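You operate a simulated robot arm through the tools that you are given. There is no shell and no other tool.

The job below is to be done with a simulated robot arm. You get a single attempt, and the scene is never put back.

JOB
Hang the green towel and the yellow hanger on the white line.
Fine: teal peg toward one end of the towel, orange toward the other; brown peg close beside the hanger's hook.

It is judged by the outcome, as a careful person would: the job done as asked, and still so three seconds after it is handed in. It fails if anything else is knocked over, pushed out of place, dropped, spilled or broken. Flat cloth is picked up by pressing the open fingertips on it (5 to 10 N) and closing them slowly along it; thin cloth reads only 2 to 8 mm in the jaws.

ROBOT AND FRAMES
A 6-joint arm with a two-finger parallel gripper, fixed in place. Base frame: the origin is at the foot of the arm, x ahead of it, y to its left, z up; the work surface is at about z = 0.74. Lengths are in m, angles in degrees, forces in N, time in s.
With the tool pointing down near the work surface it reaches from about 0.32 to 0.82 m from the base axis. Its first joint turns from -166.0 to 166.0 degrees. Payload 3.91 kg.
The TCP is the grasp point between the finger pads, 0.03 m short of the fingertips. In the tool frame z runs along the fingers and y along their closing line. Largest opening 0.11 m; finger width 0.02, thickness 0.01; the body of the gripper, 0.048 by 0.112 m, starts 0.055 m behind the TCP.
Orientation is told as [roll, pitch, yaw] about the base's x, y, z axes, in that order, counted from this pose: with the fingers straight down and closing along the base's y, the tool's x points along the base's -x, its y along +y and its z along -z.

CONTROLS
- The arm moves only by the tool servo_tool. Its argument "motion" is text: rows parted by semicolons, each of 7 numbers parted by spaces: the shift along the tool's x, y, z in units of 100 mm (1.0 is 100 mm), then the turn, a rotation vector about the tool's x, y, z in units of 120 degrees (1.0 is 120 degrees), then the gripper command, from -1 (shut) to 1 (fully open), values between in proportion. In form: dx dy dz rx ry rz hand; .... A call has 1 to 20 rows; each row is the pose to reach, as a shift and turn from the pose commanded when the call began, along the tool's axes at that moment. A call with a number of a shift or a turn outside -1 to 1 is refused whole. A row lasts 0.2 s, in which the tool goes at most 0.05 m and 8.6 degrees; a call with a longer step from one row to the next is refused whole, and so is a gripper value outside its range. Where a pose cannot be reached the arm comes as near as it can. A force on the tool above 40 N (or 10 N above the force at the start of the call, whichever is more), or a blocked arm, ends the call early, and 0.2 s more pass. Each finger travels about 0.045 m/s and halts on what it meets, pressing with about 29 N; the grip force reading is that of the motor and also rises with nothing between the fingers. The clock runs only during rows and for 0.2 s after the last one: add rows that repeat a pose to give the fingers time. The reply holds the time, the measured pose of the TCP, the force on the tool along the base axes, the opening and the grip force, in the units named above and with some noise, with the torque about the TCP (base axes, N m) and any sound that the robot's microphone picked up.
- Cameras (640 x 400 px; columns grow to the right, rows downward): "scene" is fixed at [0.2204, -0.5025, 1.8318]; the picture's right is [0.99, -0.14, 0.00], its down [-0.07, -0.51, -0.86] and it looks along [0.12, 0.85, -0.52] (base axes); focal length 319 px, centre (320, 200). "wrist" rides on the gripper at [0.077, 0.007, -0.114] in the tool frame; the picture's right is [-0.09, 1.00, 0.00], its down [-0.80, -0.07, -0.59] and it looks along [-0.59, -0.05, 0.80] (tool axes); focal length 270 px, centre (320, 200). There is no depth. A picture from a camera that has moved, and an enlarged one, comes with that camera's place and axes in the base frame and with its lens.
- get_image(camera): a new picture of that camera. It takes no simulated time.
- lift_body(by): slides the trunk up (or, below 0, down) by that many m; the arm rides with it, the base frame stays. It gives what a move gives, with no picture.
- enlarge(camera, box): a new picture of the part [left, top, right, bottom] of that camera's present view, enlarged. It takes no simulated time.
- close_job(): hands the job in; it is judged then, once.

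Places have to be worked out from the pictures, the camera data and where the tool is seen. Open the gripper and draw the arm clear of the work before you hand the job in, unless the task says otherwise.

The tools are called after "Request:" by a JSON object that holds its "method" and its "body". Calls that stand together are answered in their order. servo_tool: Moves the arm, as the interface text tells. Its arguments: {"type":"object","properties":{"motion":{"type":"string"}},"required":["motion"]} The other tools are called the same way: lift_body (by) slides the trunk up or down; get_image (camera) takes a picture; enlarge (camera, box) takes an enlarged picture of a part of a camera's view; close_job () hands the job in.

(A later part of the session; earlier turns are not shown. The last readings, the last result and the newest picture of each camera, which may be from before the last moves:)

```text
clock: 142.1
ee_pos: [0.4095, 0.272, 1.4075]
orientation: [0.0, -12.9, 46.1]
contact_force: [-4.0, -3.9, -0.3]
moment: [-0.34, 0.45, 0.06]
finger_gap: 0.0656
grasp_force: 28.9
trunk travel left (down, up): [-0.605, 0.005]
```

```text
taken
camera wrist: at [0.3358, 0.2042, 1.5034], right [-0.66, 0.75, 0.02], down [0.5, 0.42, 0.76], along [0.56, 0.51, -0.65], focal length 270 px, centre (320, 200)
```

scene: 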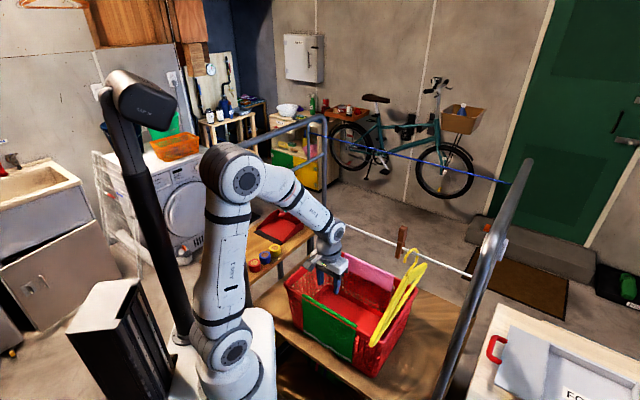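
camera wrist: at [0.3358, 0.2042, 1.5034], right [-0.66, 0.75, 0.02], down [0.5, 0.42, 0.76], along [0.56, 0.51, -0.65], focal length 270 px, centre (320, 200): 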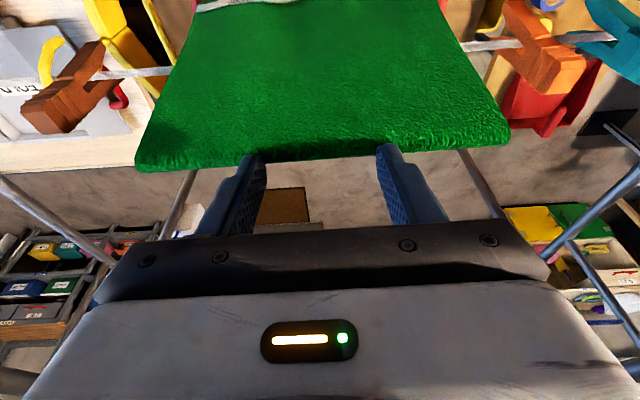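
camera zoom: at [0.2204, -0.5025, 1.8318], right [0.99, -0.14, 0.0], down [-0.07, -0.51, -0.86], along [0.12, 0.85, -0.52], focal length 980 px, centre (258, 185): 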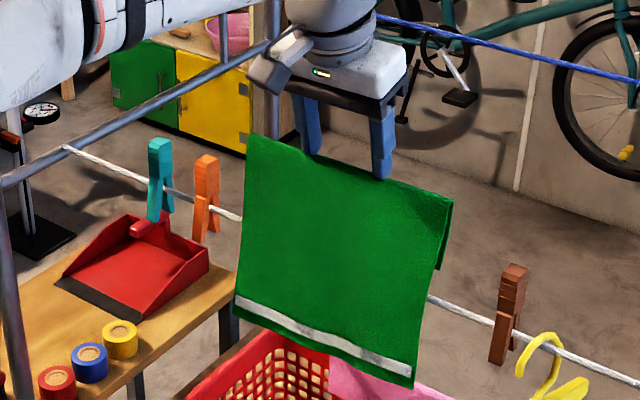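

Request:
{"method": "servo_tool", "body": {"motion": "0 0 0 0 -0.03 0 -1; 0 0 0 0 -0.058 0 -1; -0.03 0 0 0 -0.058 0 -1; -0.03 0 0 0 -0.058 0 -1; -0.03 0 0 0 -0.058 0 -1"}}

Request:
{"method": "enlarge", "body": {"camera": "scene", "box": [340, 180, 400, 250]}}

Request:
{"method": "enlarge", "body": {"camera": "wrist", "box": [100, 0, 560, 240]}}

```text
clock: 143.3
ee_pos: [0.4115, 0.2724, 1.409]
orientation: [-0.1, -20.0, 46.1]
contact_force: [-2.8, -4.8, -1.2]
moment: [-0.56, 0.46, -0.06]
finger_gap: 0.065
grasp_force: 28.7
trunk travel left (down, up): [-0.605, 0.005]
```

```text
5.71 times, centred on (370, 215) of scene
camera zoom: at [0.2204, -0.5025, 1.8318], right [0.99, -0.14, 0.0], down [-0.07, -0.51, -0.86], along [0.12, 0.85, -0.52], focal length 1820 px, centre (34, 114)
```

zoom: 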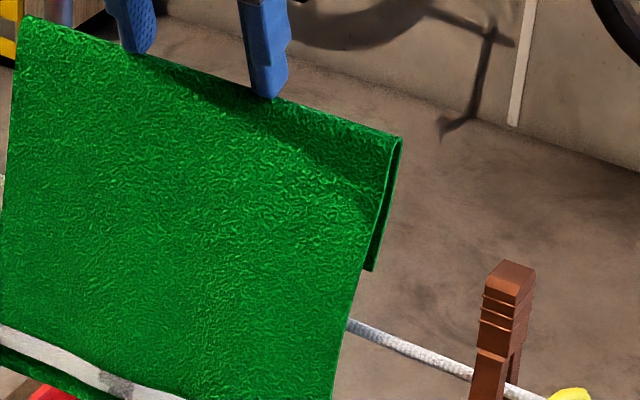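

```text
1.39 times, centred on (330, 120) of wrist
camera zoom: at [0.3301, 0.1983, 1.491], right [-0.66, 0.75, 0.03], down [0.43, 0.35, 0.83], along [0.61, 0.56, -0.55], focal length 376 px, centre (306, 311)
```

zoom: 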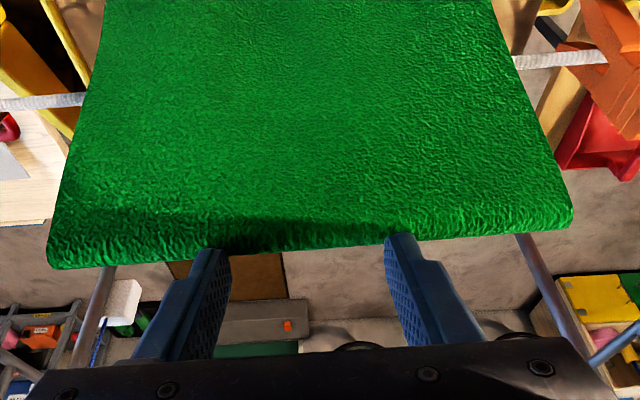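

The inner flap lies close to the outer one. Shifting further outward should open the gap since the line holds back the outer flap. Move +2 cm in p and look.

Request:
{"method": "servo_tool", "body": {"motion": "-0.047 0 0.017 0 0 0 -1; -0.094 0 0.034 0 0 0 -1; -0.14 0 0.051 0 0 0 -1; -0.188 0 0.068 0 0 0 -1; -0.188 0 0.068 0 0 0 -1; -0.188 0 0.068 0 0 0 -1"}}

Request:
{"method": "enlarge", "body": {"camera": "scene", "box": [340, 180, 400, 250]}}

Request:
{"method": "enlarge", "body": {"camera": "scene", "box": [270, 140, 410, 270]}}

```text
clock: 144.7
ee_pos: [0.4265, 0.2886, 1.4069]
orientation: [-0.1, -19.8, 46.2]
contact_force: [-0.4, -0.7, 1.2]
moment: [0.0, 0.01, -0.01]
finger_gap: 0.0
grasp_force: 29.2
trunk travel left (down, up): [-0.605, 0.005]
```

```text
5.71 times, centred on (370, 215) of scene
camera zoom: at [0.2204, -0.5025, 1.8318], right [0.99, -0.14, 0.0], down [-0.07, -0.51, -0.86], along [0.12, 0.85, -0.52], focal length 1820 px, centre (34, 114)
```

zoom: 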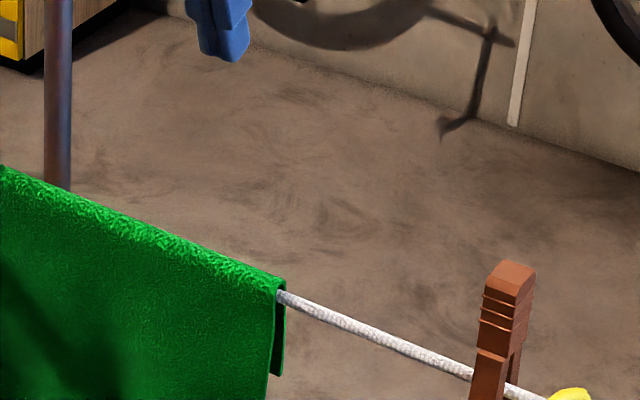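

```text
3.08 times, centred on (340, 205) of scene
camera zoom: at [0.2204, -0.5025, 1.8318], right [0.99, -0.14, 0.0], down [-0.07, -0.51, -0.86], along [0.12, 0.85, -0.52], focal length 980 px, centre (258, 185)
```

zoom: 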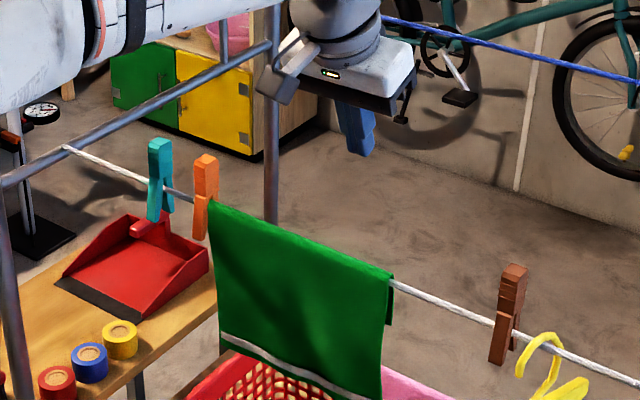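

The towel slipped out of the jaws but landed right on the line, with its fold over the line (line emerging from inside the fold). Let me look closely at its state.

Request:
{"method": "enlarge", "body": {"camera": "scene", "box": [280, 170, 380, 280]}}

Request:
{"method": "get_image", "body": {"camera": "wrist"}}

Request:
{"method": "enlarge", "body": {"camera": "scene", "box": [285, 175, 325, 215]}}

```text
3.64 times, centred on (330, 225) of scene
camera zoom: at [0.2204, -0.5025, 1.8318], right [0.99, -0.14, 0.0], down [-0.07, -0.51, -0.86], along [0.12, 0.85, -0.52], focal length 1158 px, centre (284, 109)
```

zoom: 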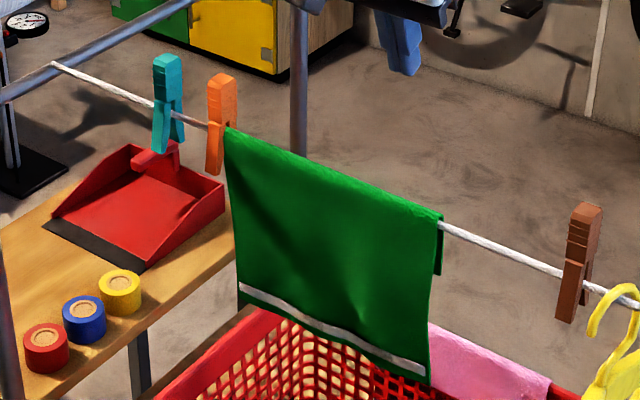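

```text
taken
camera wrist: at [0.3449, 0.2139, 1.4905], right [-0.66, 0.75, 0.03], down [0.43, 0.35, 0.83], along [0.61, 0.56, -0.56], focal length 270 px, centre (320, 200)
```

wrist: 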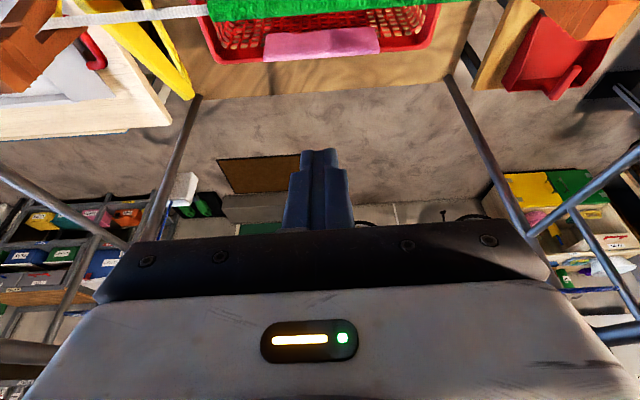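

```text
10.00 times, centred on (305, 195) of scene
camera zoom: at [0.2204, -0.5025, 1.8318], right [0.99, -0.14, 0.0], down [-0.07, -0.51, -0.86], along [0.12, 0.85, -0.52], focal length 3186 px, centre (470, 250)
```

zoom: 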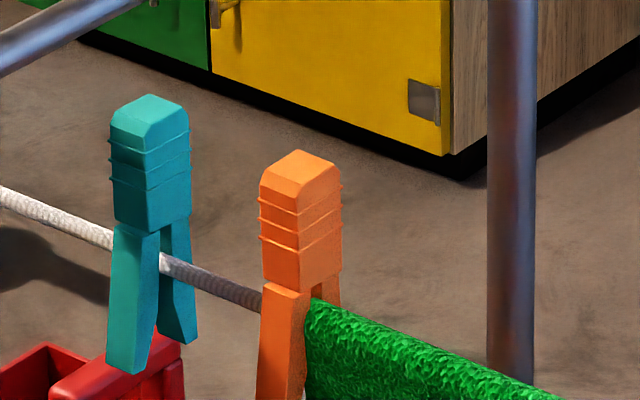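

The towel hangs neatly over the line, its left end touching the orange peg. Next: orange peg onto the towel's left end. I'll straighten the tool, turn to yaw 135° and go above the orange peg.

Request:
{"method": "servo_tool", "body": {"motion": "0 0 -0.05 0 0.055 0 -1; 0 0 -0.1 0 0.11 0 -0.5; 0 0 -0.1 0 0.165 0 0; 0 0 -0.1 0 0.165 0 0.2"}}

Request:
{"method": "servo_tool", "body": {"motion": "0.03 0.09 0 0 0 -0.065 0.2; 0.06 0.18 0 0 0 -0.13 0.2; 0.09 0.27 0 0 0 -0.195 0.2; 0.12 0.36 0 0 0 -0.26 0.2; 0.15 0.45 0 0 0 -0.325 0.2; 0.19 0.54 0 0 0 -0.39 0.2; 0.23 0.63 0 0 0 -0.455 0.2; 0.27 0.72 0 0 0 -0.52 0.2; 0.3 0.81 0 0 0 -0.585 0.2; 0.33 0.9 0 0 0 -0.65 0.2; 0.35 1 0 0 0 -0.7 0.2; 0.35 1 0 0 0 -0.74 0.2"}}

Request:
{"method": "get_image", "body": {"camera": "wrist"}}

```text
clock: 145.7
ee_pos: [0.4227, 0.2867, 1.4181]
orientation: [-0.1, 0.0, 46.1]
contact_force: [0.2, -0.3, 0.3]
moment: [-0.01, -0.03, -0.03]
finger_gap: 0.0656
grasp_force: 0.7
trunk travel left (down, up): [-0.605, 0.005]
```

```text
clock: 148.3
ee_pos: [0.328, 0.3294, 1.4175]
orientation: [0.0, -0.1, 135.0]
contact_force: [-0.5, -1.3, -0.1]
moment: [-0.01, -0.01, 0.0]
finger_gap: 0.0659
grasp_force: 0.0
trunk travel left (down, up): [-0.605, 0.005]
```

```text
taken
camera wrist: at [0.3779, 0.2712, 1.5328], right [-0.77, -0.64, 0.0], down [-0.52, 0.62, 0.59], along [-0.38, 0.46, -0.8], focal length 270 px, centre (320, 200)
```

wrist: 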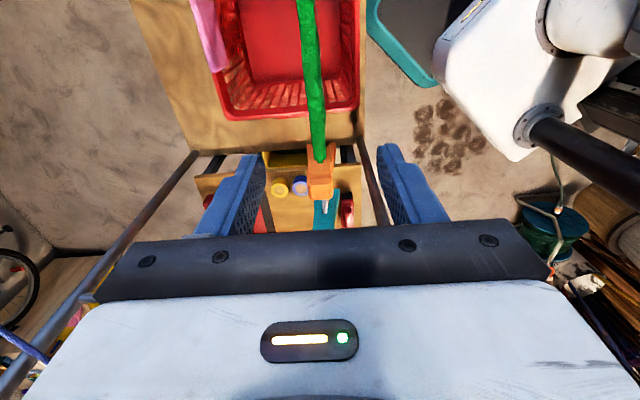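

Request:
{"method": "servo_tool", "body": {"motion": "-0.2 -0.02 0 0 0 0 0.2; -0.4 -0.04 0 0 0 0 0.2; -0.63 -0.05 0 0 0 0 0.2; -0.63 -0.05 0 0 0 0 0.2"}}

Request:
{"method": "enlarge", "body": {"camera": "wrist", "box": [250, 60, 390, 200]}}

```text
clock: 149.3
ee_pos: [0.2873, 0.3778, 1.4171]
orientation: [0.0, 0.0, 134.8]
contact_force: [-0.1, 0.3, -0.8]
moment: [-0.02, 0.01, 0.03]
finger_gap: 0.066
grasp_force: 0.0
trunk travel left (down, up): [-0.605, 0.005]
```

```text
2.86 times, centred on (320, 130) of wrist
camera zoom: at [0.3369, 0.3196, 1.5323], right [-0.77, -0.64, 0.0], down [-0.52, 0.62, 0.59], along [-0.38, 0.46, -0.8], focal length 772 px, centre (320, 400)
```

zoom: 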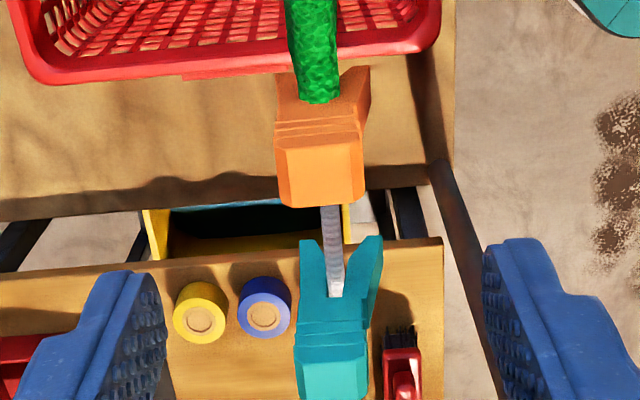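

Aligned within ~3 mm. Descend and grip the orange peg's head.

Request:
{"method": "servo_tool", "body": {"motion": "0.025 0 0.3 0 0 0 0.2; 0.025 0 0.6 0 0 0 0.2; 0.025 0 0.9 0 0 0 0.2; 0.025 0 1 0 0 0 0.2; 0.025 0 1 0 0 0 0.2"}}

Request:
{"method": "enlarge", "body": {"camera": "wrist", "box": [220, 80, 420, 230]}}

Request:
{"method": "enlarge", "body": {"camera": "scene", "box": [270, 150, 350, 230]}}

```text
clock: 150.5
ee_pos: [0.2886, 0.3763, 1.3172]
orientation: [0.1, 0.2, 135.0]
contact_force: [-1.4, 0.2, -0.5]
moment: [-0.02, 0.02, -0.01]
finger_gap: 0.0658
grasp_force: 0.0
trunk travel left (down, up): [-0.605, 0.005]
```

```text
2.67 times, centred on (320, 155) of wrist
camera zoom: at [0.3384, 0.318, 1.4324], right [-0.77, -0.64, 0.0], down [-0.52, 0.62, 0.59], along [-0.38, 0.46, -0.8], focal length 721 px, centre (320, 320)
```

zoom: 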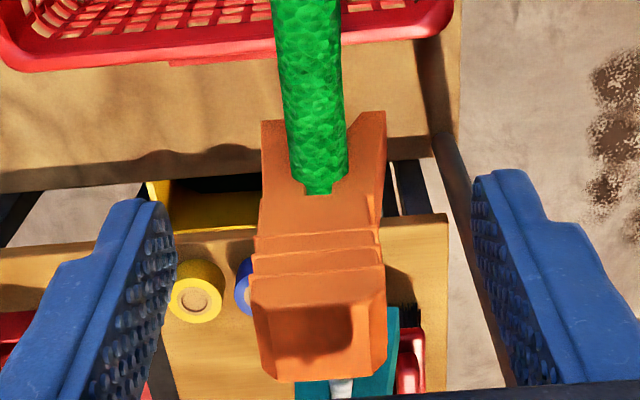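

```text
5.00 times, centred on (310, 190) of scene
camera zoom: at [0.2204, -0.5025, 1.8318], right [0.99, -0.14, 0.0], down [-0.07, -0.51, -0.86], along [0.12, 0.85, -0.52], focal length 1593 px, centre (370, 250)
```

zoom: 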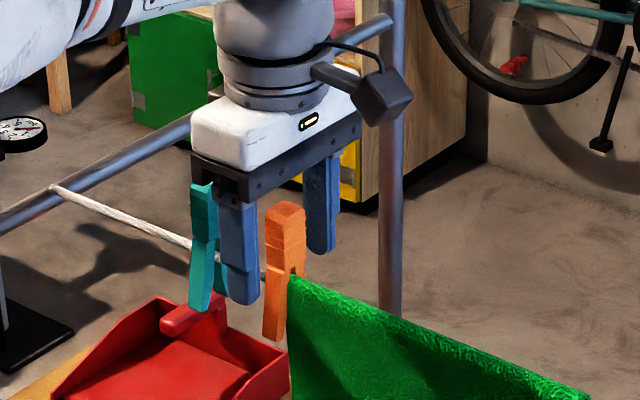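

Request:
{"method": "servo_tool", "body": {"motion": "0 0 0.1 0 0 0 0.2; 0 0 0.12 0 0 0 0; 0 0 0.12 0 0 0 -0.3; 0 0 0.12 0 0 0 -0.6; 0 0 0.12 0 0 0 -1; 0 0 0.12 0 0 0 -1; 0 0 0.12 0 0 0 -1"}}

```text
clock: 152.1
ee_pos: [0.2875, 0.3773, 1.3059]
orientation: [0.0, 0.2, 134.9]
contact_force: [-1.7, -1.4, -1.5]
moment: [-0.02, 0.05, -0.03]
finger_gap: 0.0217
grasp_force: 28.9
trunk travel left (down, up): [-0.605, 0.005]
```

Orange gripped. Pull it up off the line slowly.

Request:
{"method": "servo_tool", "body": {"motion": "0 0 -0.1 0 0 0 -1; 0 0 -0.2 0 0 0 -1; 0 0 -0.3 0 0 0 -1; 0 0 -0.4 0 0 0 -1; 0 0 -0.5 0 0 0 -1; 0 0 -0.7 0 0 0 -1; 0 0 -0.9 0 0 0 -1; 0 0 -0.95 0 0 0 -1"}}

Request:
{"method": "enlarge", "body": {"camera": "wrist", "box": [220, 60, 420, 230]}}

Request:
{"method": "enlarge", "body": {"camera": "scene", "box": [260, 140, 400, 260]}}

```text
clock: 153.9
ee_pos: [0.2881, 0.3771, 1.4005]
orientation: [0.0, 0.1, 134.8]
contact_force: [-1.2, 0.1, 0.4]
moment: [-0.04, 0.01, 0.01]
finger_gap: 0.0207
grasp_force: 29.1
trunk travel left (down, up): [-0.605, 0.005]
```

```text
2.35 times, centred on (320, 145) of wrist
camera zoom: at [0.3383, 0.3178, 1.5159], right [-0.77, -0.64, 0.0], down [-0.52, 0.62, 0.59], along [-0.38, 0.46, -0.8], focal length 636 px, centre (320, 329)
```

zoom: 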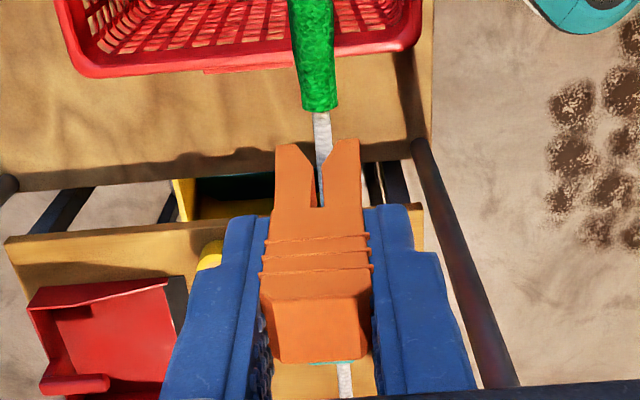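

```text
3.33 times, centred on (330, 200) of scene
camera zoom: at [0.2204, -0.5025, 1.8318], right [0.99, -0.14, 0.0], down [-0.07, -0.51, -0.86], along [0.12, 0.85, -0.52], focal length 1062 px, centre (287, 200)
```

zoom: 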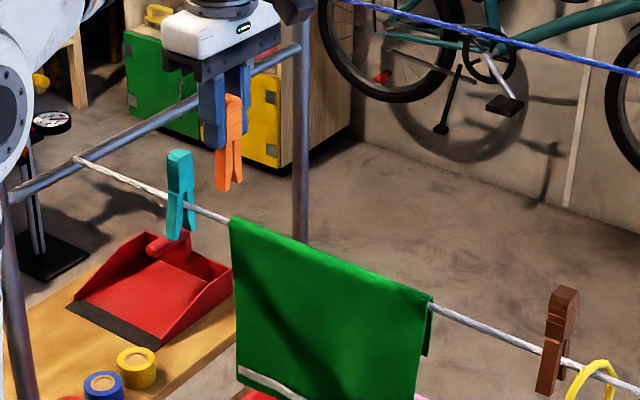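

Orange is off. Towel's left end is at v≈−0.058; I'll place orange at v≈−0.03. Move over and check alignment.

Request:
{"method": "servo_tool", "body": {"motion": "0.11 0 0 0 0 0 -1; 0.22 0 0 0 0 0 -1; 0.33 0 0 0 0 0 -1; 0.33 0 0.15 0 0 0 -1; 0.33 0 0.15 0 0 0 -1"}}

Request:
{"method": "enlarge", "body": {"camera": "wrist", "box": [220, 60, 420, 230]}}

Request:
{"method": "enlarge", "body": {"camera": "scene", "box": [270, 150, 350, 230]}}

```text
clock: 155.1
ee_pos: [0.3116, 0.3532, 1.3854]
orientation: [0.0, 0.0, 134.9]
contact_force: [0.9, -0.7, -0.4]
moment: [-0.02, -0.02, -0.01]
finger_gap: 0.0208
grasp_force: 29.2
trunk travel left (down, up): [-0.605, 0.005]
```

```text
2.35 times, centred on (320, 145) of wrist
camera zoom: at [0.3618, 0.2943, 1.5011], right [-0.77, -0.64, 0.0], down [-0.52, 0.62, 0.59], along [-0.38, 0.46, -0.8], focal length 636 px, centre (320, 329)
```

zoom: 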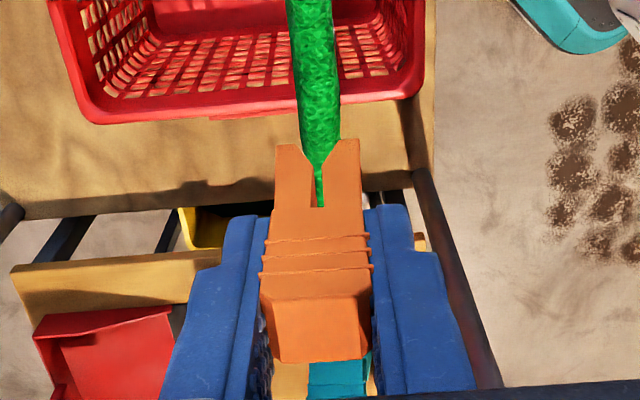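

```text
5.00 times, centred on (310, 190) of scene
camera zoom: at [0.2204, -0.5025, 1.8318], right [0.99, -0.14, 0.0], down [-0.07, -0.51, -0.86], along [0.12, 0.85, -0.52], focal length 1593 px, centre (370, 250)
```

zoom: 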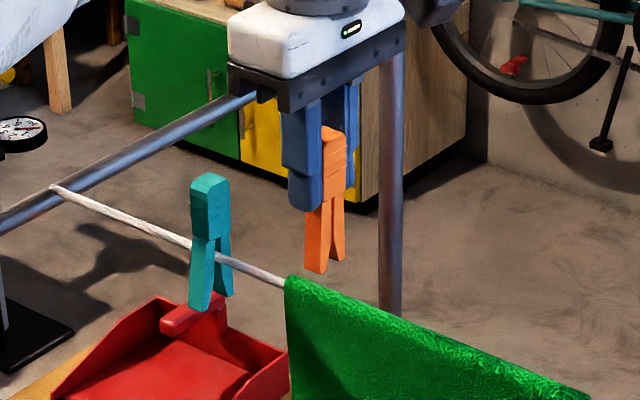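

The slot is centred on the towel's fold. Push down in steps.

Request:
{"method": "servo_tool", "body": {"motion": "0 0 0.1 0 0 0 -1; 0 0 0.2 0 0 0 -1; 0 0 0.28 0 0 0 -1; 0 0 0.36 0 0 0 -1"}}

Request:
{"method": "enlarge", "body": {"camera": "wrist", "box": [220, 60, 420, 230]}}

Request:
{"method": "enlarge", "body": {"camera": "scene", "box": [270, 150, 350, 230]}}

```text
clock: 156.1
ee_pos: [0.3122, 0.354, 1.3497]
orientation: [-0.1, 0.0, 135.0]
contact_force: [-0.3, -0.7, -1.6]
moment: [0.01, -0.04, -0.01]
finger_gap: 0.0208
grasp_force: 28.8
trunk travel left (down, up): [-0.605, 0.005]
```

```text
2.35 times, centred on (320, 145) of wrist
camera zoom: at [0.3616, 0.2947, 1.4652], right [-0.77, -0.64, 0.0], down [-0.52, 0.62, 0.59], along [-0.38, 0.46, -0.8], focal length 636 px, centre (320, 329)
```

zoom: 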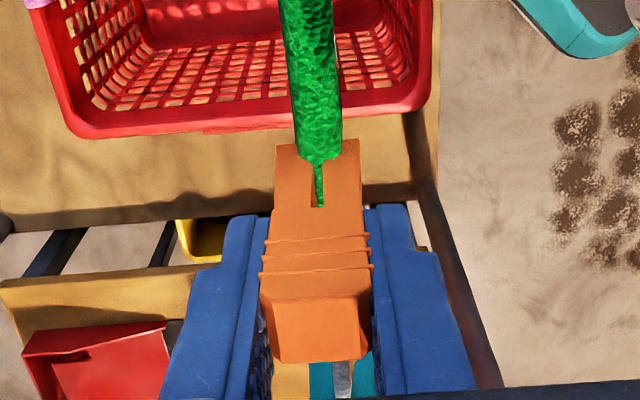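

```text
5.00 times, centred on (310, 190) of scene
camera zoom: at [0.2204, -0.5025, 1.8318], right [0.99, -0.14, 0.0], down [-0.07, -0.51, -0.86], along [0.12, 0.85, -0.52], focal length 1593 px, centre (370, 250)
```

zoom: 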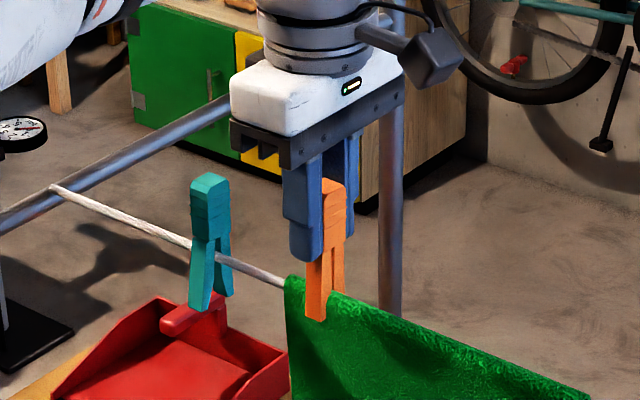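

The legs straddle the towel with no resistance yet. Continue pushing.

Request:
{"method": "servo_tool", "body": {"motion": "0 0 0.05 0 0 0 -1; 0 0 0.1 0 0 0 -1; 0 0 0.15 0 0 0 -1; 0 0 0.2 0 0 0 -1"}}

Request:
{"method": "enlarge", "body": {"camera": "wrist", "box": [220, 60, 420, 230]}}

Request:
{"method": "enlarge", "body": {"camera": "scene", "box": [270, 150, 350, 230]}}

```text
clock: 157.1
ee_pos: [0.3121, 0.3526, 1.3298]
orientation: [-0.2, 0.0, 134.9]
contact_force: [3.5, 2.6, 22.1]
moment: [0.08, -0.18, 0.04]
finger_gap: 0.0211
grasp_force: 29.3
trunk travel left (down, up): [-0.605, 0.005]
```

```text
2.35 times, centred on (320, 145) of wrist
camera zoom: at [0.3613, 0.2937, 1.4459], right [-0.77, -0.64, 0.0], down [-0.52, 0.62, 0.59], along [-0.38, 0.46, -0.8], focal length 636 px, centre (320, 329)
```

zoom: 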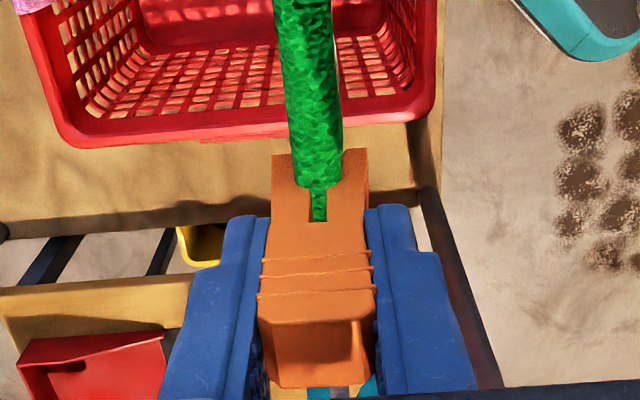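

```text
5.00 times, centred on (310, 190) of scene
camera zoom: at [0.2204, -0.5025, 1.8318], right [0.99, -0.14, 0.0], down [-0.07, -0.51, -0.86], along [0.12, 0.85, -0.52], focal length 1593 px, centre (370, 250)
```

zoom: 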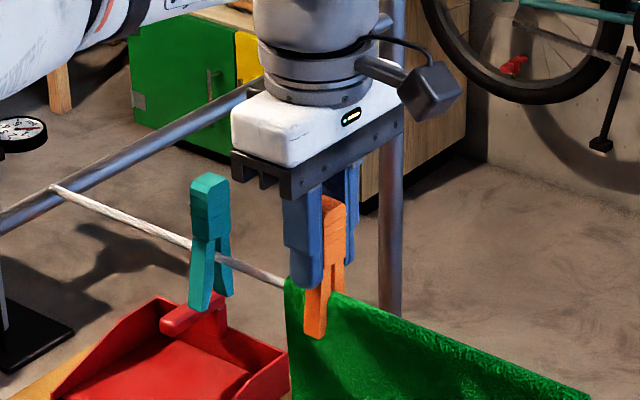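

Request:
{"method": "servo_tool", "body": {"motion": "0 -0.01 0.03 0 0 0 -1; 0 -0.01 0.06 0 0 0 -1; 0 -0.01 0.09 0 0 0 -1; 0 -0.01 0.12 0 0 0 -1; 0 -0.01 0.12 0 0 0 -1"}}

Request:
{"method": "enlarge", "body": {"camera": "wrist", "box": [220, 60, 420, 230]}}

Request:
{"method": "enlarge", "body": {"camera": "scene", "box": [270, 150, 350, 230]}}

```text
clock: 158.3
ee_pos: [0.3125, 0.3514, 1.3171]
orientation: [0.1, 0.0, 134.9]
contact_force: [1.4, 2.2, 14.8]
moment: [0.02, -0.11, 0.02]
finger_gap: 0.0216
grasp_force: 29.1
trunk travel left (down, up): [-0.605, 0.005]
```

```text
2.35 times, centred on (320, 145) of wrist
camera zoom: at [0.3617, 0.2943, 1.4324], right [-0.77, -0.64, 0.0], down [-0.51, 0.62, 0.59], along [-0.38, 0.46, -0.8], focal length 636 px, centre (320, 329)
```

zoom: 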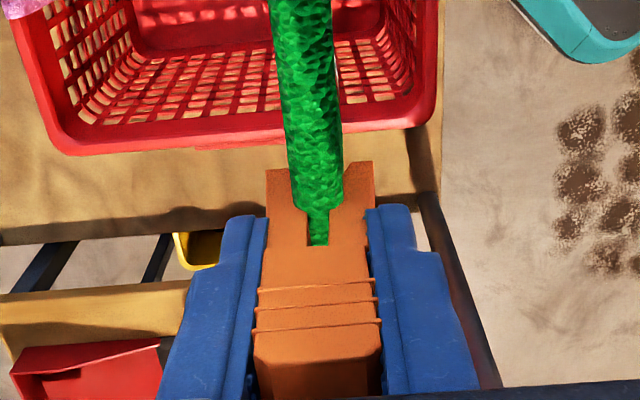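

```text
5.00 times, centred on (310, 190) of scene
camera zoom: at [0.2204, -0.5025, 1.8318], right [0.99, -0.14, 0.0], down [-0.07, -0.51, -0.86], along [0.12, 0.85, -0.52], focal length 1593 px, centre (370, 250)
```

zoom: 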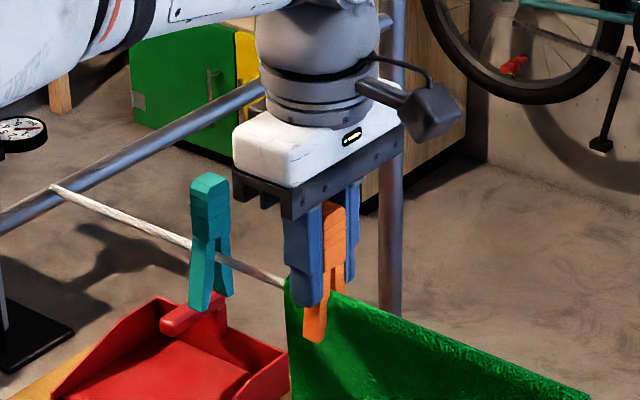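

The peg now slides in the jaws instead of sinking. I'll release it and press on top of its head with closed fingertips.

Request:
{"method": "servo_tool", "body": {"motion": "0 0 -0.01 0 0 0 -0.5; 0 0 -0.01 0 0 0 -0.2; 0 0 -0.01 0 0 0 0.1; 0 0 -0.01 0 0 0 0.2; 0 0 -0.2 0 0 0 0.2; 0 0 -0.45 0 0 0 0.2; 0 0 -0.65 0 0 0 0.2; 0 0 -0.65 0 0 0 0.2"}}

Request:
{"method": "enlarge", "body": {"camera": "wrist", "box": [220, 60, 420, 230]}}

Request:
{"method": "enlarge", "body": {"camera": "scene", "box": [270, 150, 350, 230]}}

```text
clock: 160.1
ee_pos: [0.3106, 0.353, 1.3838]
orientation: [0.0, 0.1, 134.9]
contact_force: [-0.6, 0.0, 0.0]
moment: [-0.03, 0.03, 0.02]
finger_gap: 0.0658
grasp_force: 0.0
trunk travel left (down, up): [-0.605, 0.005]
```

```text
2.35 times, centred on (320, 145) of wrist
camera zoom: at [0.3617, 0.2947, 1.4988], right [-0.77, -0.64, 0.0], down [-0.52, 0.62, 0.59], along [-0.38, 0.46, -0.8], focal length 636 px, centre (320, 329)
```

zoom: 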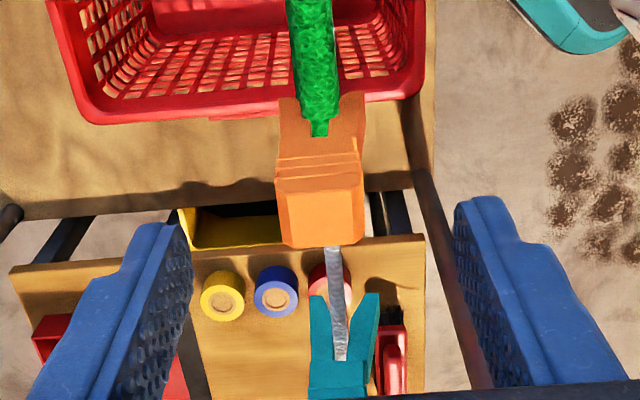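

```text
5.00 times, centred on (310, 190) of scene
camera zoom: at [0.2204, -0.5025, 1.8318], right [0.99, -0.14, 0.0], down [-0.07, -0.51, -0.86], along [0.12, 0.85, -0.52], focal length 1593 px, centre (370, 250)
```

zoom: 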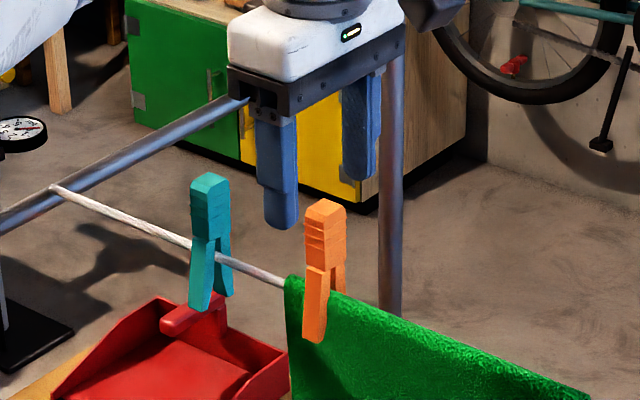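

Orange is on the towel's left end, but its head is ~1.4 cm higher than fully seated. I'll close the fingertips and press gently on its head.

Request:
{"method": "servo_tool", "body": {"motion": "0 -0.01 0 0 0 0 -0.2; 0 -0.01 0 0 0 0 -0.6; 0 -0.01 0 0 0 0 -1; 0 -0.01 0 0 0 0 -1; 0 -0.01 0.05 0 0 0 -1; 0 -0.01 0.1 0 0 0 -1"}}

Request:
{"method": "enlarge", "body": {"camera": "wrist", "box": [220, 60, 420, 230]}}

```text
clock: 161.5
ee_pos: [0.3124, 0.3557, 1.3729]
orientation: [-0.1, 0.0, 135.0]
contact_force: [0.7, 0.9, 2.6]
moment: [0.02, -0.04, 0.01]
finger_gap: 0.0
grasp_force: 29.3
trunk travel left (down, up): [-0.605, 0.005]
```

```text
2.35 times, centred on (320, 145) of wrist
camera zoom: at [0.3625, 0.2957, 1.4887], right [-0.77, -0.64, 0.0], down [-0.52, 0.62, 0.59], along [-0.38, 0.46, -0.8], focal length 636 px, centre (320, 329)
```

zoom: 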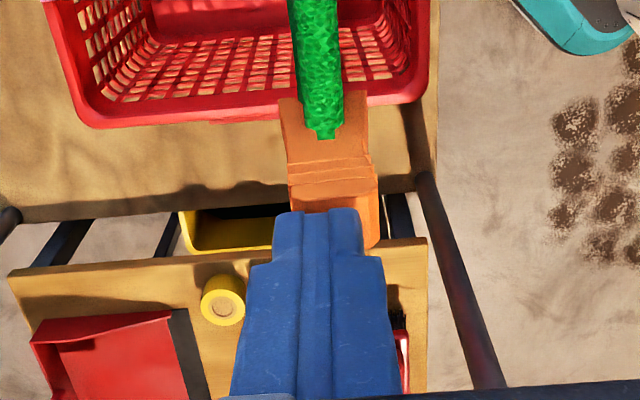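

Request:
{"method": "servo_tool", "body": {"motion": "0 0 -0.03 0 0 0 -1; 0 0.03 -0.03 0 0 0 -1; 0 0.03 0 0 0 0 -1; 0 0.03 0.04 0 0 0 -1; 0 0.03 0.07 0 0 0 -1"}}

Request:
{"method": "enlarge", "body": {"camera": "wrist", "box": [220, 60, 420, 230]}}

Request:
{"method": "enlarge", "body": {"camera": "scene", "box": [270, 150, 350, 230]}}

```text
clock: 162.7
ee_pos: [0.3104, 0.3529, 1.3645]
orientation: [0.0, 0.0, 135.0]
contact_force: [0.1, -0.1, 3.4]
moment: [0.03, -0.02, 0.02]
finger_gap: 0.0
grasp_force: 29.1
trunk travel left (down, up): [-0.605, 0.005]
```

```text
2.35 times, centred on (320, 145) of wrist
camera zoom: at [0.3604, 0.2936, 1.4812], right [-0.77, -0.64, 0.0], down [-0.52, 0.62, 0.59], along [-0.38, 0.46, -0.8], focal length 636 px, centre (320, 329)
```

zoom: 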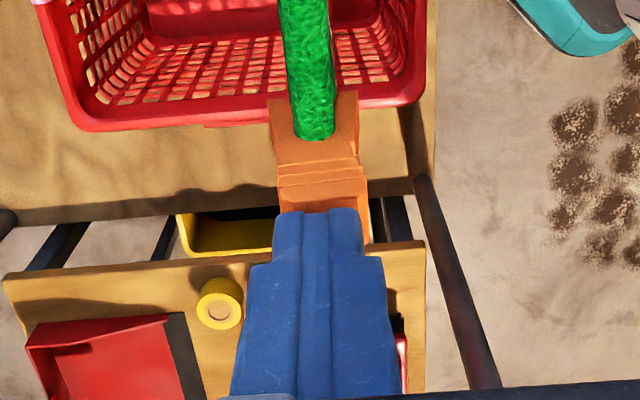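

```text
5.00 times, centred on (310, 190) of scene
camera zoom: at [0.2204, -0.5025, 1.8318], right [0.99, -0.14, 0.0], down [-0.07, -0.51, -0.86], along [0.12, 0.85, -0.52], focal length 1593 px, centre (370, 250)
```

zoom: 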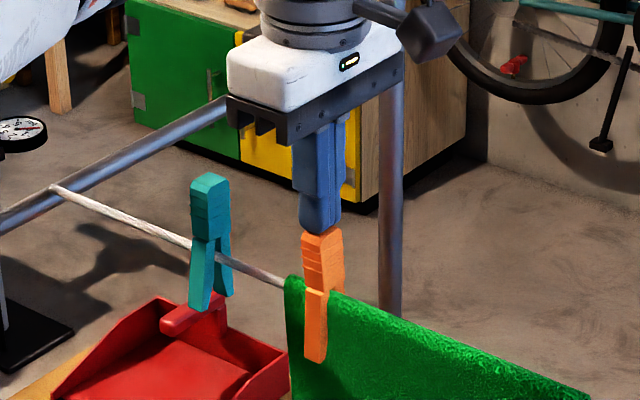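

The peg sank to a proper seat with light force. Lift off and look.

Request:
{"method": "servo_tool", "body": {"motion": "0 0 -0.2 0 0 0 -1; 0 0 -0.4 0 0 0 -1; 0 0 -0.6 0 0 0 -0.5; 0 0 -0.6 0 0 0 0; 0 0 -0.6 0 0 0 0.2"}}

Request:
{"method": "enlarge", "body": {"camera": "scene", "box": [270, 150, 350, 230]}}

Request:
{"method": "enlarge", "body": {"camera": "wrist", "box": [220, 20, 420, 230]}}

Request:
{"method": "get_image", "body": {"camera": "scene"}}

```text
clock: 163.9
ee_pos: [0.3116, 0.353, 1.4258]
orientation: [-0.1, 0.2, 135.0]
contact_force: [0.7, 0.3, 0.2]
moment: [0.02, 0.02, 0.04]
finger_gap: 0.0658
grasp_force: 0.4
trunk travel left (down, up): [-0.605, 0.005]
```

```text
5.00 times, centred on (310, 190) of scene
camera zoom: at [0.2204, -0.5025, 1.8318], right [0.99, -0.14, 0.0], down [-0.07, -0.51, -0.86], along [0.12, 0.85, -0.52], focal length 1593 px, centre (370, 250)
```

zoom: 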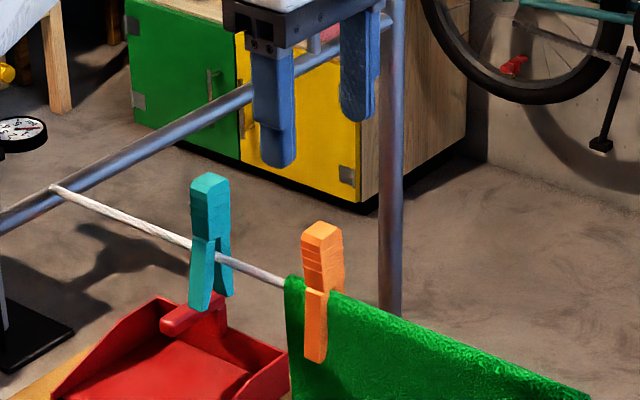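

```text
1.90 times, centred on (320, 125) of wrist
camera zoom: at [0.3609, 0.2935, 1.5409], right [-0.77, -0.64, 0.0], down [-0.52, 0.62, 0.59], along [-0.38, 0.46, -0.8], focal length 515 px, centre (320, 343)
```

zoom: 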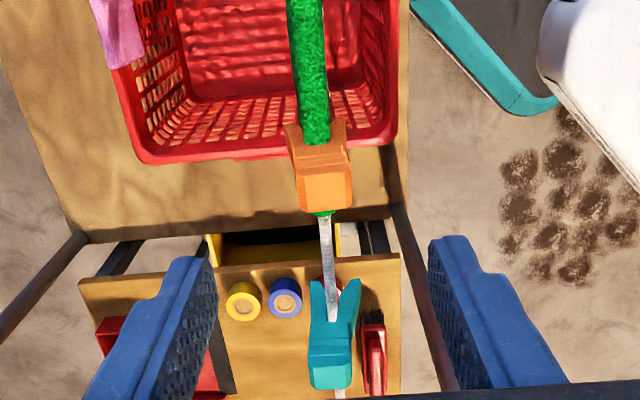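

```text
taken
```

scene: 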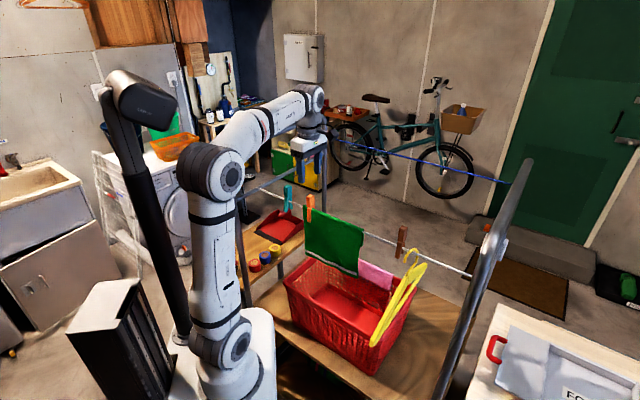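

Orange is properly clipped. Now the teal peg at v≈−0.129: move above it.

Request:
{"method": "servo_tool", "body": {"motion": "-0.25 0 0 0 0 0 0.2; -0.5 0 0 0 0 0 0.2; -0.75 0 0 0 0 0 0.2; -1 0 0.05 0 0 0 0.2; -1 0 0.05 0 0 0 0.2"}}

Request:
{"method": "enlarge", "body": {"camera": "wrist", "box": [250, 60, 390, 200]}}

```text
clock: 165.1
ee_pos: [0.2421, 0.4233, 1.421]
orientation: [0.0, 0.0, 134.8]
contact_force: [0.0, -1.2, 0.5]
moment: [-0.01, 0.0, 0.0]
finger_gap: 0.0663
grasp_force: 0.0
trunk travel left (down, up): [-0.605, 0.005]
```

```text
2.86 times, centred on (320, 130) of wrist
camera zoom: at [0.2908, 0.3641, 1.5366], right [-0.77, -0.64, 0.0], down [-0.52, 0.62, 0.59], along [-0.38, 0.46, -0.8], focal length 772 px, centre (320, 400)
```

zoom: 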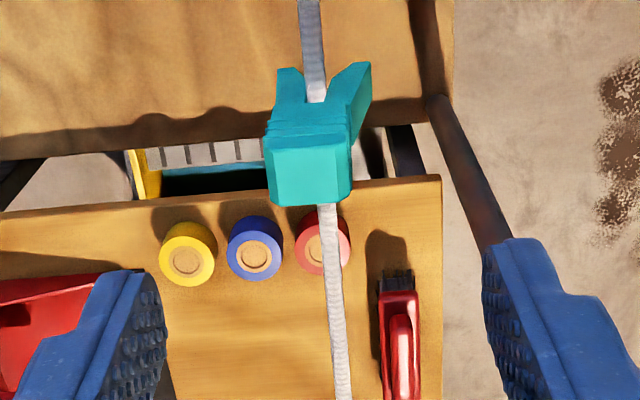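

Request:
{"method": "servo_tool", "body": {"motion": "0.027 -0.025 0.3 0 0 0 0.2; 0.027 -0.025 0.6 0 0 0 0.2; 0.027 -0.025 0.9 0 0 0 0.2; 0.027 -0.025 1 0 0 0 0.2; 0.027 -0.025 1 0 0 0 0.2"}}

Request:
{"method": "enlarge", "body": {"camera": "wrist", "box": [220, 80, 420, 230]}}

```text
clock: 166.3
ee_pos: [0.2438, 0.4238, 1.3205]
orientation: [-0.1, 0.2, 134.8]
contact_force: [0.1, 0.2, 1.0]
moment: [-0.04, 0.0, -0.01]
finger_gap: 0.0659
grasp_force: 0.2
trunk travel left (down, up): [-0.605, 0.005]
```

```text
2.67 times, centred on (320, 155) of wrist
camera zoom: at [0.294, 0.3644, 1.4357], right [-0.77, -0.64, 0.0], down [-0.52, 0.62, 0.59], along [-0.38, 0.46, -0.8], focal length 721 px, centre (320, 320)
```

zoom: 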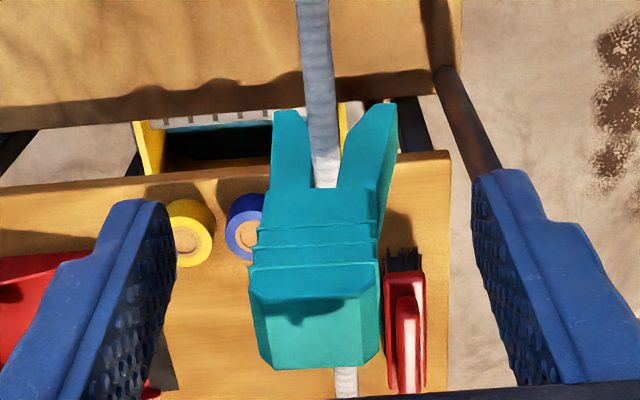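

Request:
{"method": "servo_tool", "body": {"motion": "0 0 0.13 0 0 0 0.2; 0 0 0.14 0 0 0 0; 0 0 0.14 0 0 0 -0.3; 0 0 0.14 0 0 0 -0.6; 0 0 0.14 0 0 0 -1; 0 0 0.14 0 0 0 -1; 0 0 0.14 0 0 0 -1"}}

Request:
{"method": "servo_tool", "body": {"motion": "0 0 -0.1 0 0 0 -1; 0 0 -0.2 0 0 0 -1; 0 0 -0.3 0 0 0 -1; 0 0 -0.4 0 0 0 -1; 0 0 -0.5 0 0 0 -1; 0 0 -0.7 0 0 0 -1; 0 0 -0.9 0 0 0 -1; 0 0 -1 0 0 0 -1"}}

Request:
{"method": "enlarge", "body": {"camera": "wrist", "box": [220, 60, 420, 230]}}

Request:
{"method": "enlarge", "body": {"camera": "scene", "box": [250, 140, 350, 230]}}

```text
clock: 167.9
ee_pos: [0.2428, 0.4211, 1.3062]
orientation: [0.0, 0.1, 134.9]
contact_force: [-7.6, -8.3, -2.8]
moment: [-0.23, 0.18, -0.01]
finger_gap: 0.0217
grasp_force: 28.8
trunk travel left (down, up): [-0.605, 0.005]
```

```text
clock: 169.7
ee_pos: [0.2454, 0.4229, 1.4079]
orientation: [-0.1, 0.1, 134.8]
contact_force: [0.5, 0.5, -0.1]
moment: [0.04, -0.01, -0.02]
finger_gap: 0.0207
grasp_force: 29.0
trunk travel left (down, up): [-0.605, 0.005]
```

```text
2.35 times, centred on (320, 145) of wrist
camera zoom: at [0.2942, 0.3641, 1.5221], right [-0.77, -0.64, 0.0], down [-0.52, 0.62, 0.59], along [-0.38, 0.46, -0.8], focal length 636 px, centre (320, 329)
```

zoom: 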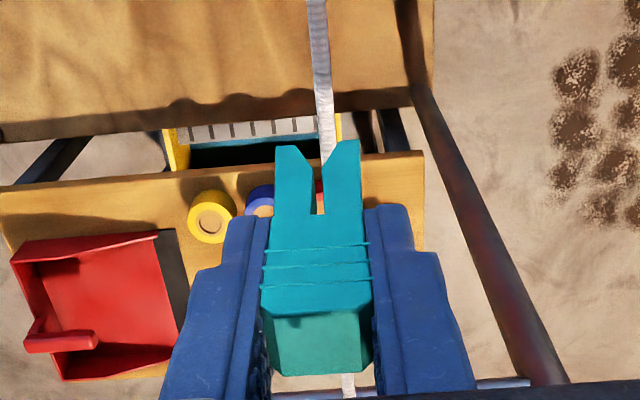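

```text
4.44 times, centred on (300, 185) of scene
camera zoom: at [0.2204, -0.5025, 1.8318], right [0.99, -0.14, 0.0], down [-0.07, -0.51, -0.86], along [0.12, 0.85, -0.52], focal length 1416 px, centre (409, 267)
```

zoom: 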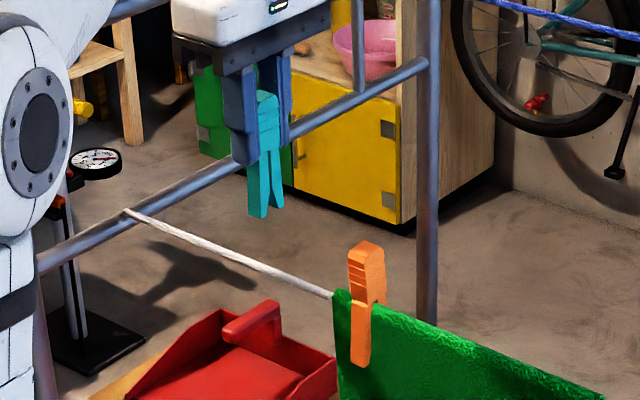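

Teal is off the line. Carry it (raised and slightly on the near side) past the orange peg toward the towel's right end (target v≈0.133).

Request:
{"method": "servo_tool", "body": {"motion": "0 0.2 -0.15 0 0 0 -1; 0.1 0.4 -0.22 0 0 0 -1; 0.35 0.5 -0.22 0 0 0 -1; 0.6 0.5 -0.22 0 0 0 -1; 0.8 0.5 -0.22 0 0 0 -1; 1 0.5 -0.22 0 0 0 -1"}}

Request:
{"method": "servo_tool", "body": {"motion": "0.25 0 0 0 0 0 -1; 0.5 0 0 0 0 0 -1; 0.75 0 0 0 0 0 -1; 1 0 0 0 0 0 -1"}}

Request:
{"method": "servo_tool", "body": {"motion": "0.2 -0.1 0 0 0 0 -1; 0.4 -0.25 0 0 0 0 -1; 0.55 -0.4 0 0 0 0 -1; 0.58 -0.48 0 0 0 0 -1; 0.58 -0.48 0 0 0 0 -1"}}

Request:
{"method": "get_image", "body": {"camera": "wrist"}}

Request:
{"method": "enlarge", "body": {"camera": "scene", "box": [290, 140, 430, 280]}}

```text
clock: 171.1
ee_pos: [0.2805, 0.3171, 1.4295]
orientation: [0.0, 0.0, 134.8]
contact_force: [0.0, 0.7, 0.9]
moment: [-0.02, 0.01, 0.02]
finger_gap: 0.0208
grasp_force: 29.0
trunk travel left (down, up): [-0.605, 0.005]
```

```text
clock: 172.1
ee_pos: [0.3496, 0.2468, 1.4278]
orientation: [0.0, 0.0, 134.8]
contact_force: [-0.4, -0.3, 0.6]
moment: [-0.02, 0.06, 0.0]
finger_gap: 0.0207
grasp_force: 28.9
trunk travel left (down, up): [-0.605, 0.005]
```

```text
clock: 173.3
ee_pos: [0.4244, 0.2385, 1.428]
orientation: [0.0, 0.1, 134.9]
contact_force: [0.2, 0.1, 0.2]
moment: [0.0, 0.03, 0.01]
finger_gap: 0.0208
grasp_force: 28.6
trunk travel left (down, up): [-0.605, 0.005]
```

```text
taken
camera wrist: at [0.4747, 0.1801, 1.5435], right [-0.77, -0.64, 0.0], down [-0.52, 0.62, 0.59], along [-0.38, 0.46, -0.8], focal length 270 px, centre (320, 200)
```

wrist: 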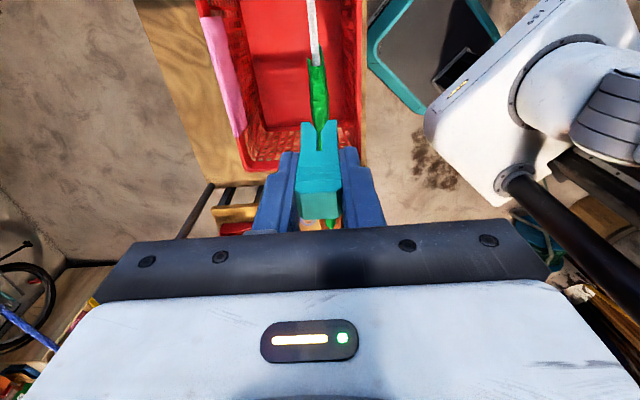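

```text
2.86 times, centred on (360, 210) of scene
camera zoom: at [0.2204, -0.5025, 1.8318], right [0.99, -0.14, 0.0], down [-0.07, -0.51, -0.86], along [0.12, 0.85, -0.52], focal length 910 px, centre (206, 171)
```

zoom: 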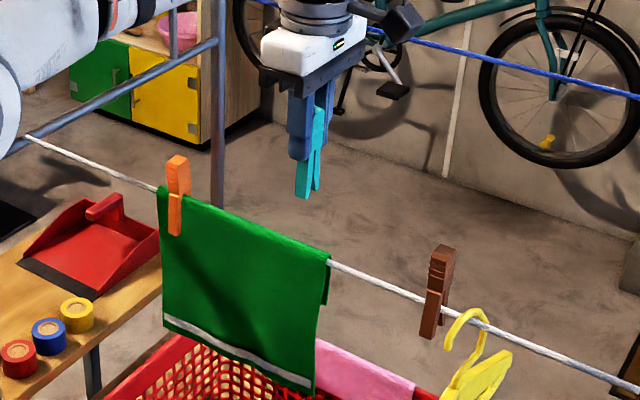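

Request:
{"method": "enlarge", "body": {"camera": "wrist", "box": [220, 40, 420, 230]}}

```text
2.11 times, centred on (320, 135) of wrist
camera zoom: at [0.4747, 0.1801, 1.5435], right [-0.77, -0.64, 0.0], down [-0.52, 0.62, 0.59], along [-0.38, 0.46, -0.8], focal length 569 px, centre (320, 337)
```

zoom: 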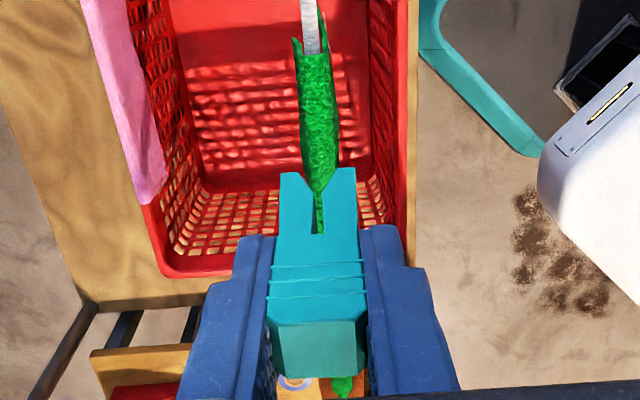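

Aligned over the fold. Lower to just above the towel, then push.

Request:
{"method": "servo_tool", "body": {"motion": "0 -0.01 0.2 0 0 0 -1; 0 -0.01 0.4 0 0 0 -1; 0 -0.01 0.58 0 0 0 -1; 0 -0.01 0.58 0 0 0 -1"}}

Request:
{"method": "enlarge", "body": {"camera": "wrist", "box": [220, 40, 420, 230]}}

Request:
{"method": "enlarge", "body": {"camera": "scene", "box": [320, 160, 400, 260]}}

```text
clock: 174.3
ee_pos: [0.4272, 0.24, 1.3702]
orientation: [-0.1, 0.1, 134.9]
contact_force: [-0.3, -0.3, -0.4]
moment: [0.03, 0.02, 0.02]
finger_gap: 0.0207
grasp_force: 29.0
trunk travel left (down, up): [-0.605, 0.005]
```

```text
2.11 times, centred on (320, 135) of wrist
camera zoom: at [0.4755, 0.1806, 1.486], right [-0.77, -0.64, 0.0], down [-0.52, 0.62, 0.59], along [-0.38, 0.46, -0.8], focal length 569 px, centre (320, 337)
```

zoom: 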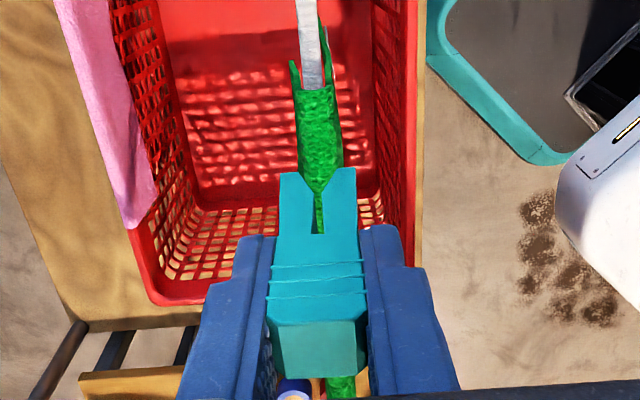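

```text
4.00 times, centred on (360, 210) of scene
camera zoom: at [0.2204, -0.5025, 1.8318], right [0.99, -0.14, 0.0], down [-0.07, -0.51, -0.86], along [0.12, 0.85, -0.52], focal length 1274 px, centre (160, 160)
```

zoom: 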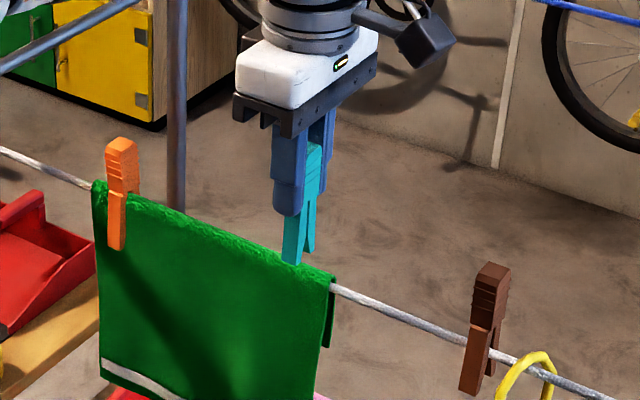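

Request:
{"method": "servo_tool", "body": {"motion": "0 0 0.07 0 0 0 -1; 0 0 0.14 0 0 0 -1; 0 0 0.21 0 0 0 -1; 0 0 0.28 0 0 0 -1; 0 0 0.34 0 0 0 -1"}}

Request:
{"method": "enlarge", "body": {"camera": "wrist", "box": [220, 40, 420, 230]}}

Request:
{"method": "enlarge", "body": {"camera": "scene", "box": [320, 160, 400, 260]}}

```text
clock: 175.5
ee_pos: [0.4256, 0.2385, 1.3369]
orientation: [-0.2, 0.1, 134.8]
contact_force: [-1.4, -1.3, 11.4]
moment: [-0.07, 0.08, -0.02]
finger_gap: 0.0211
grasp_force: 29.3
trunk travel left (down, up): [-0.605, 0.005]
```

```text
2.11 times, centred on (320, 135) of wrist
camera zoom: at [0.4747, 0.1803, 1.4535], right [-0.77, -0.64, 0.0], down [-0.52, 0.62, 0.59], along [-0.38, 0.46, -0.81], focal length 569 px, centre (320, 337)
```

zoom: 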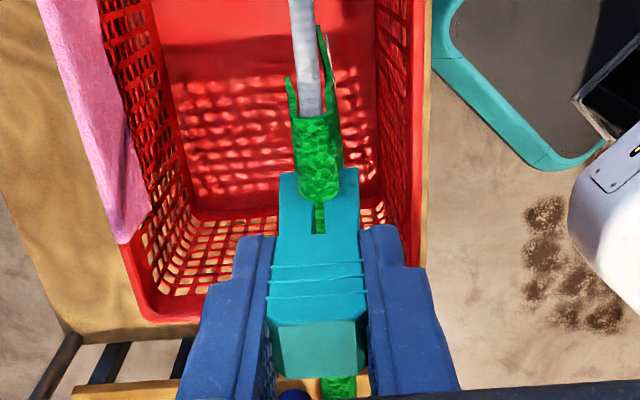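

```text
4.00 times, centred on (360, 210) of scene
camera zoom: at [0.2204, -0.5025, 1.8318], right [0.99, -0.14, 0.0], down [-0.07, -0.51, -0.86], along [0.12, 0.85, -0.52], focal length 1274 px, centre (160, 160)
```

zoom: 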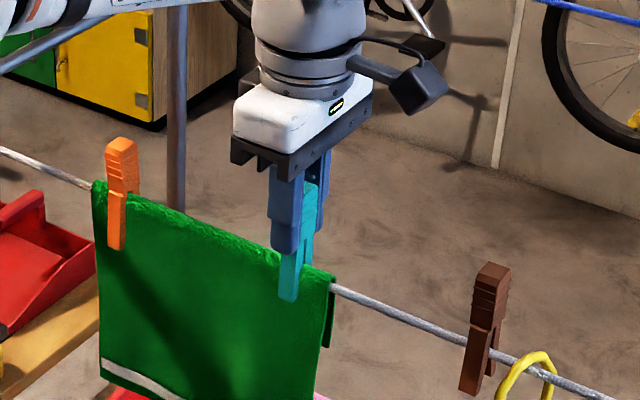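

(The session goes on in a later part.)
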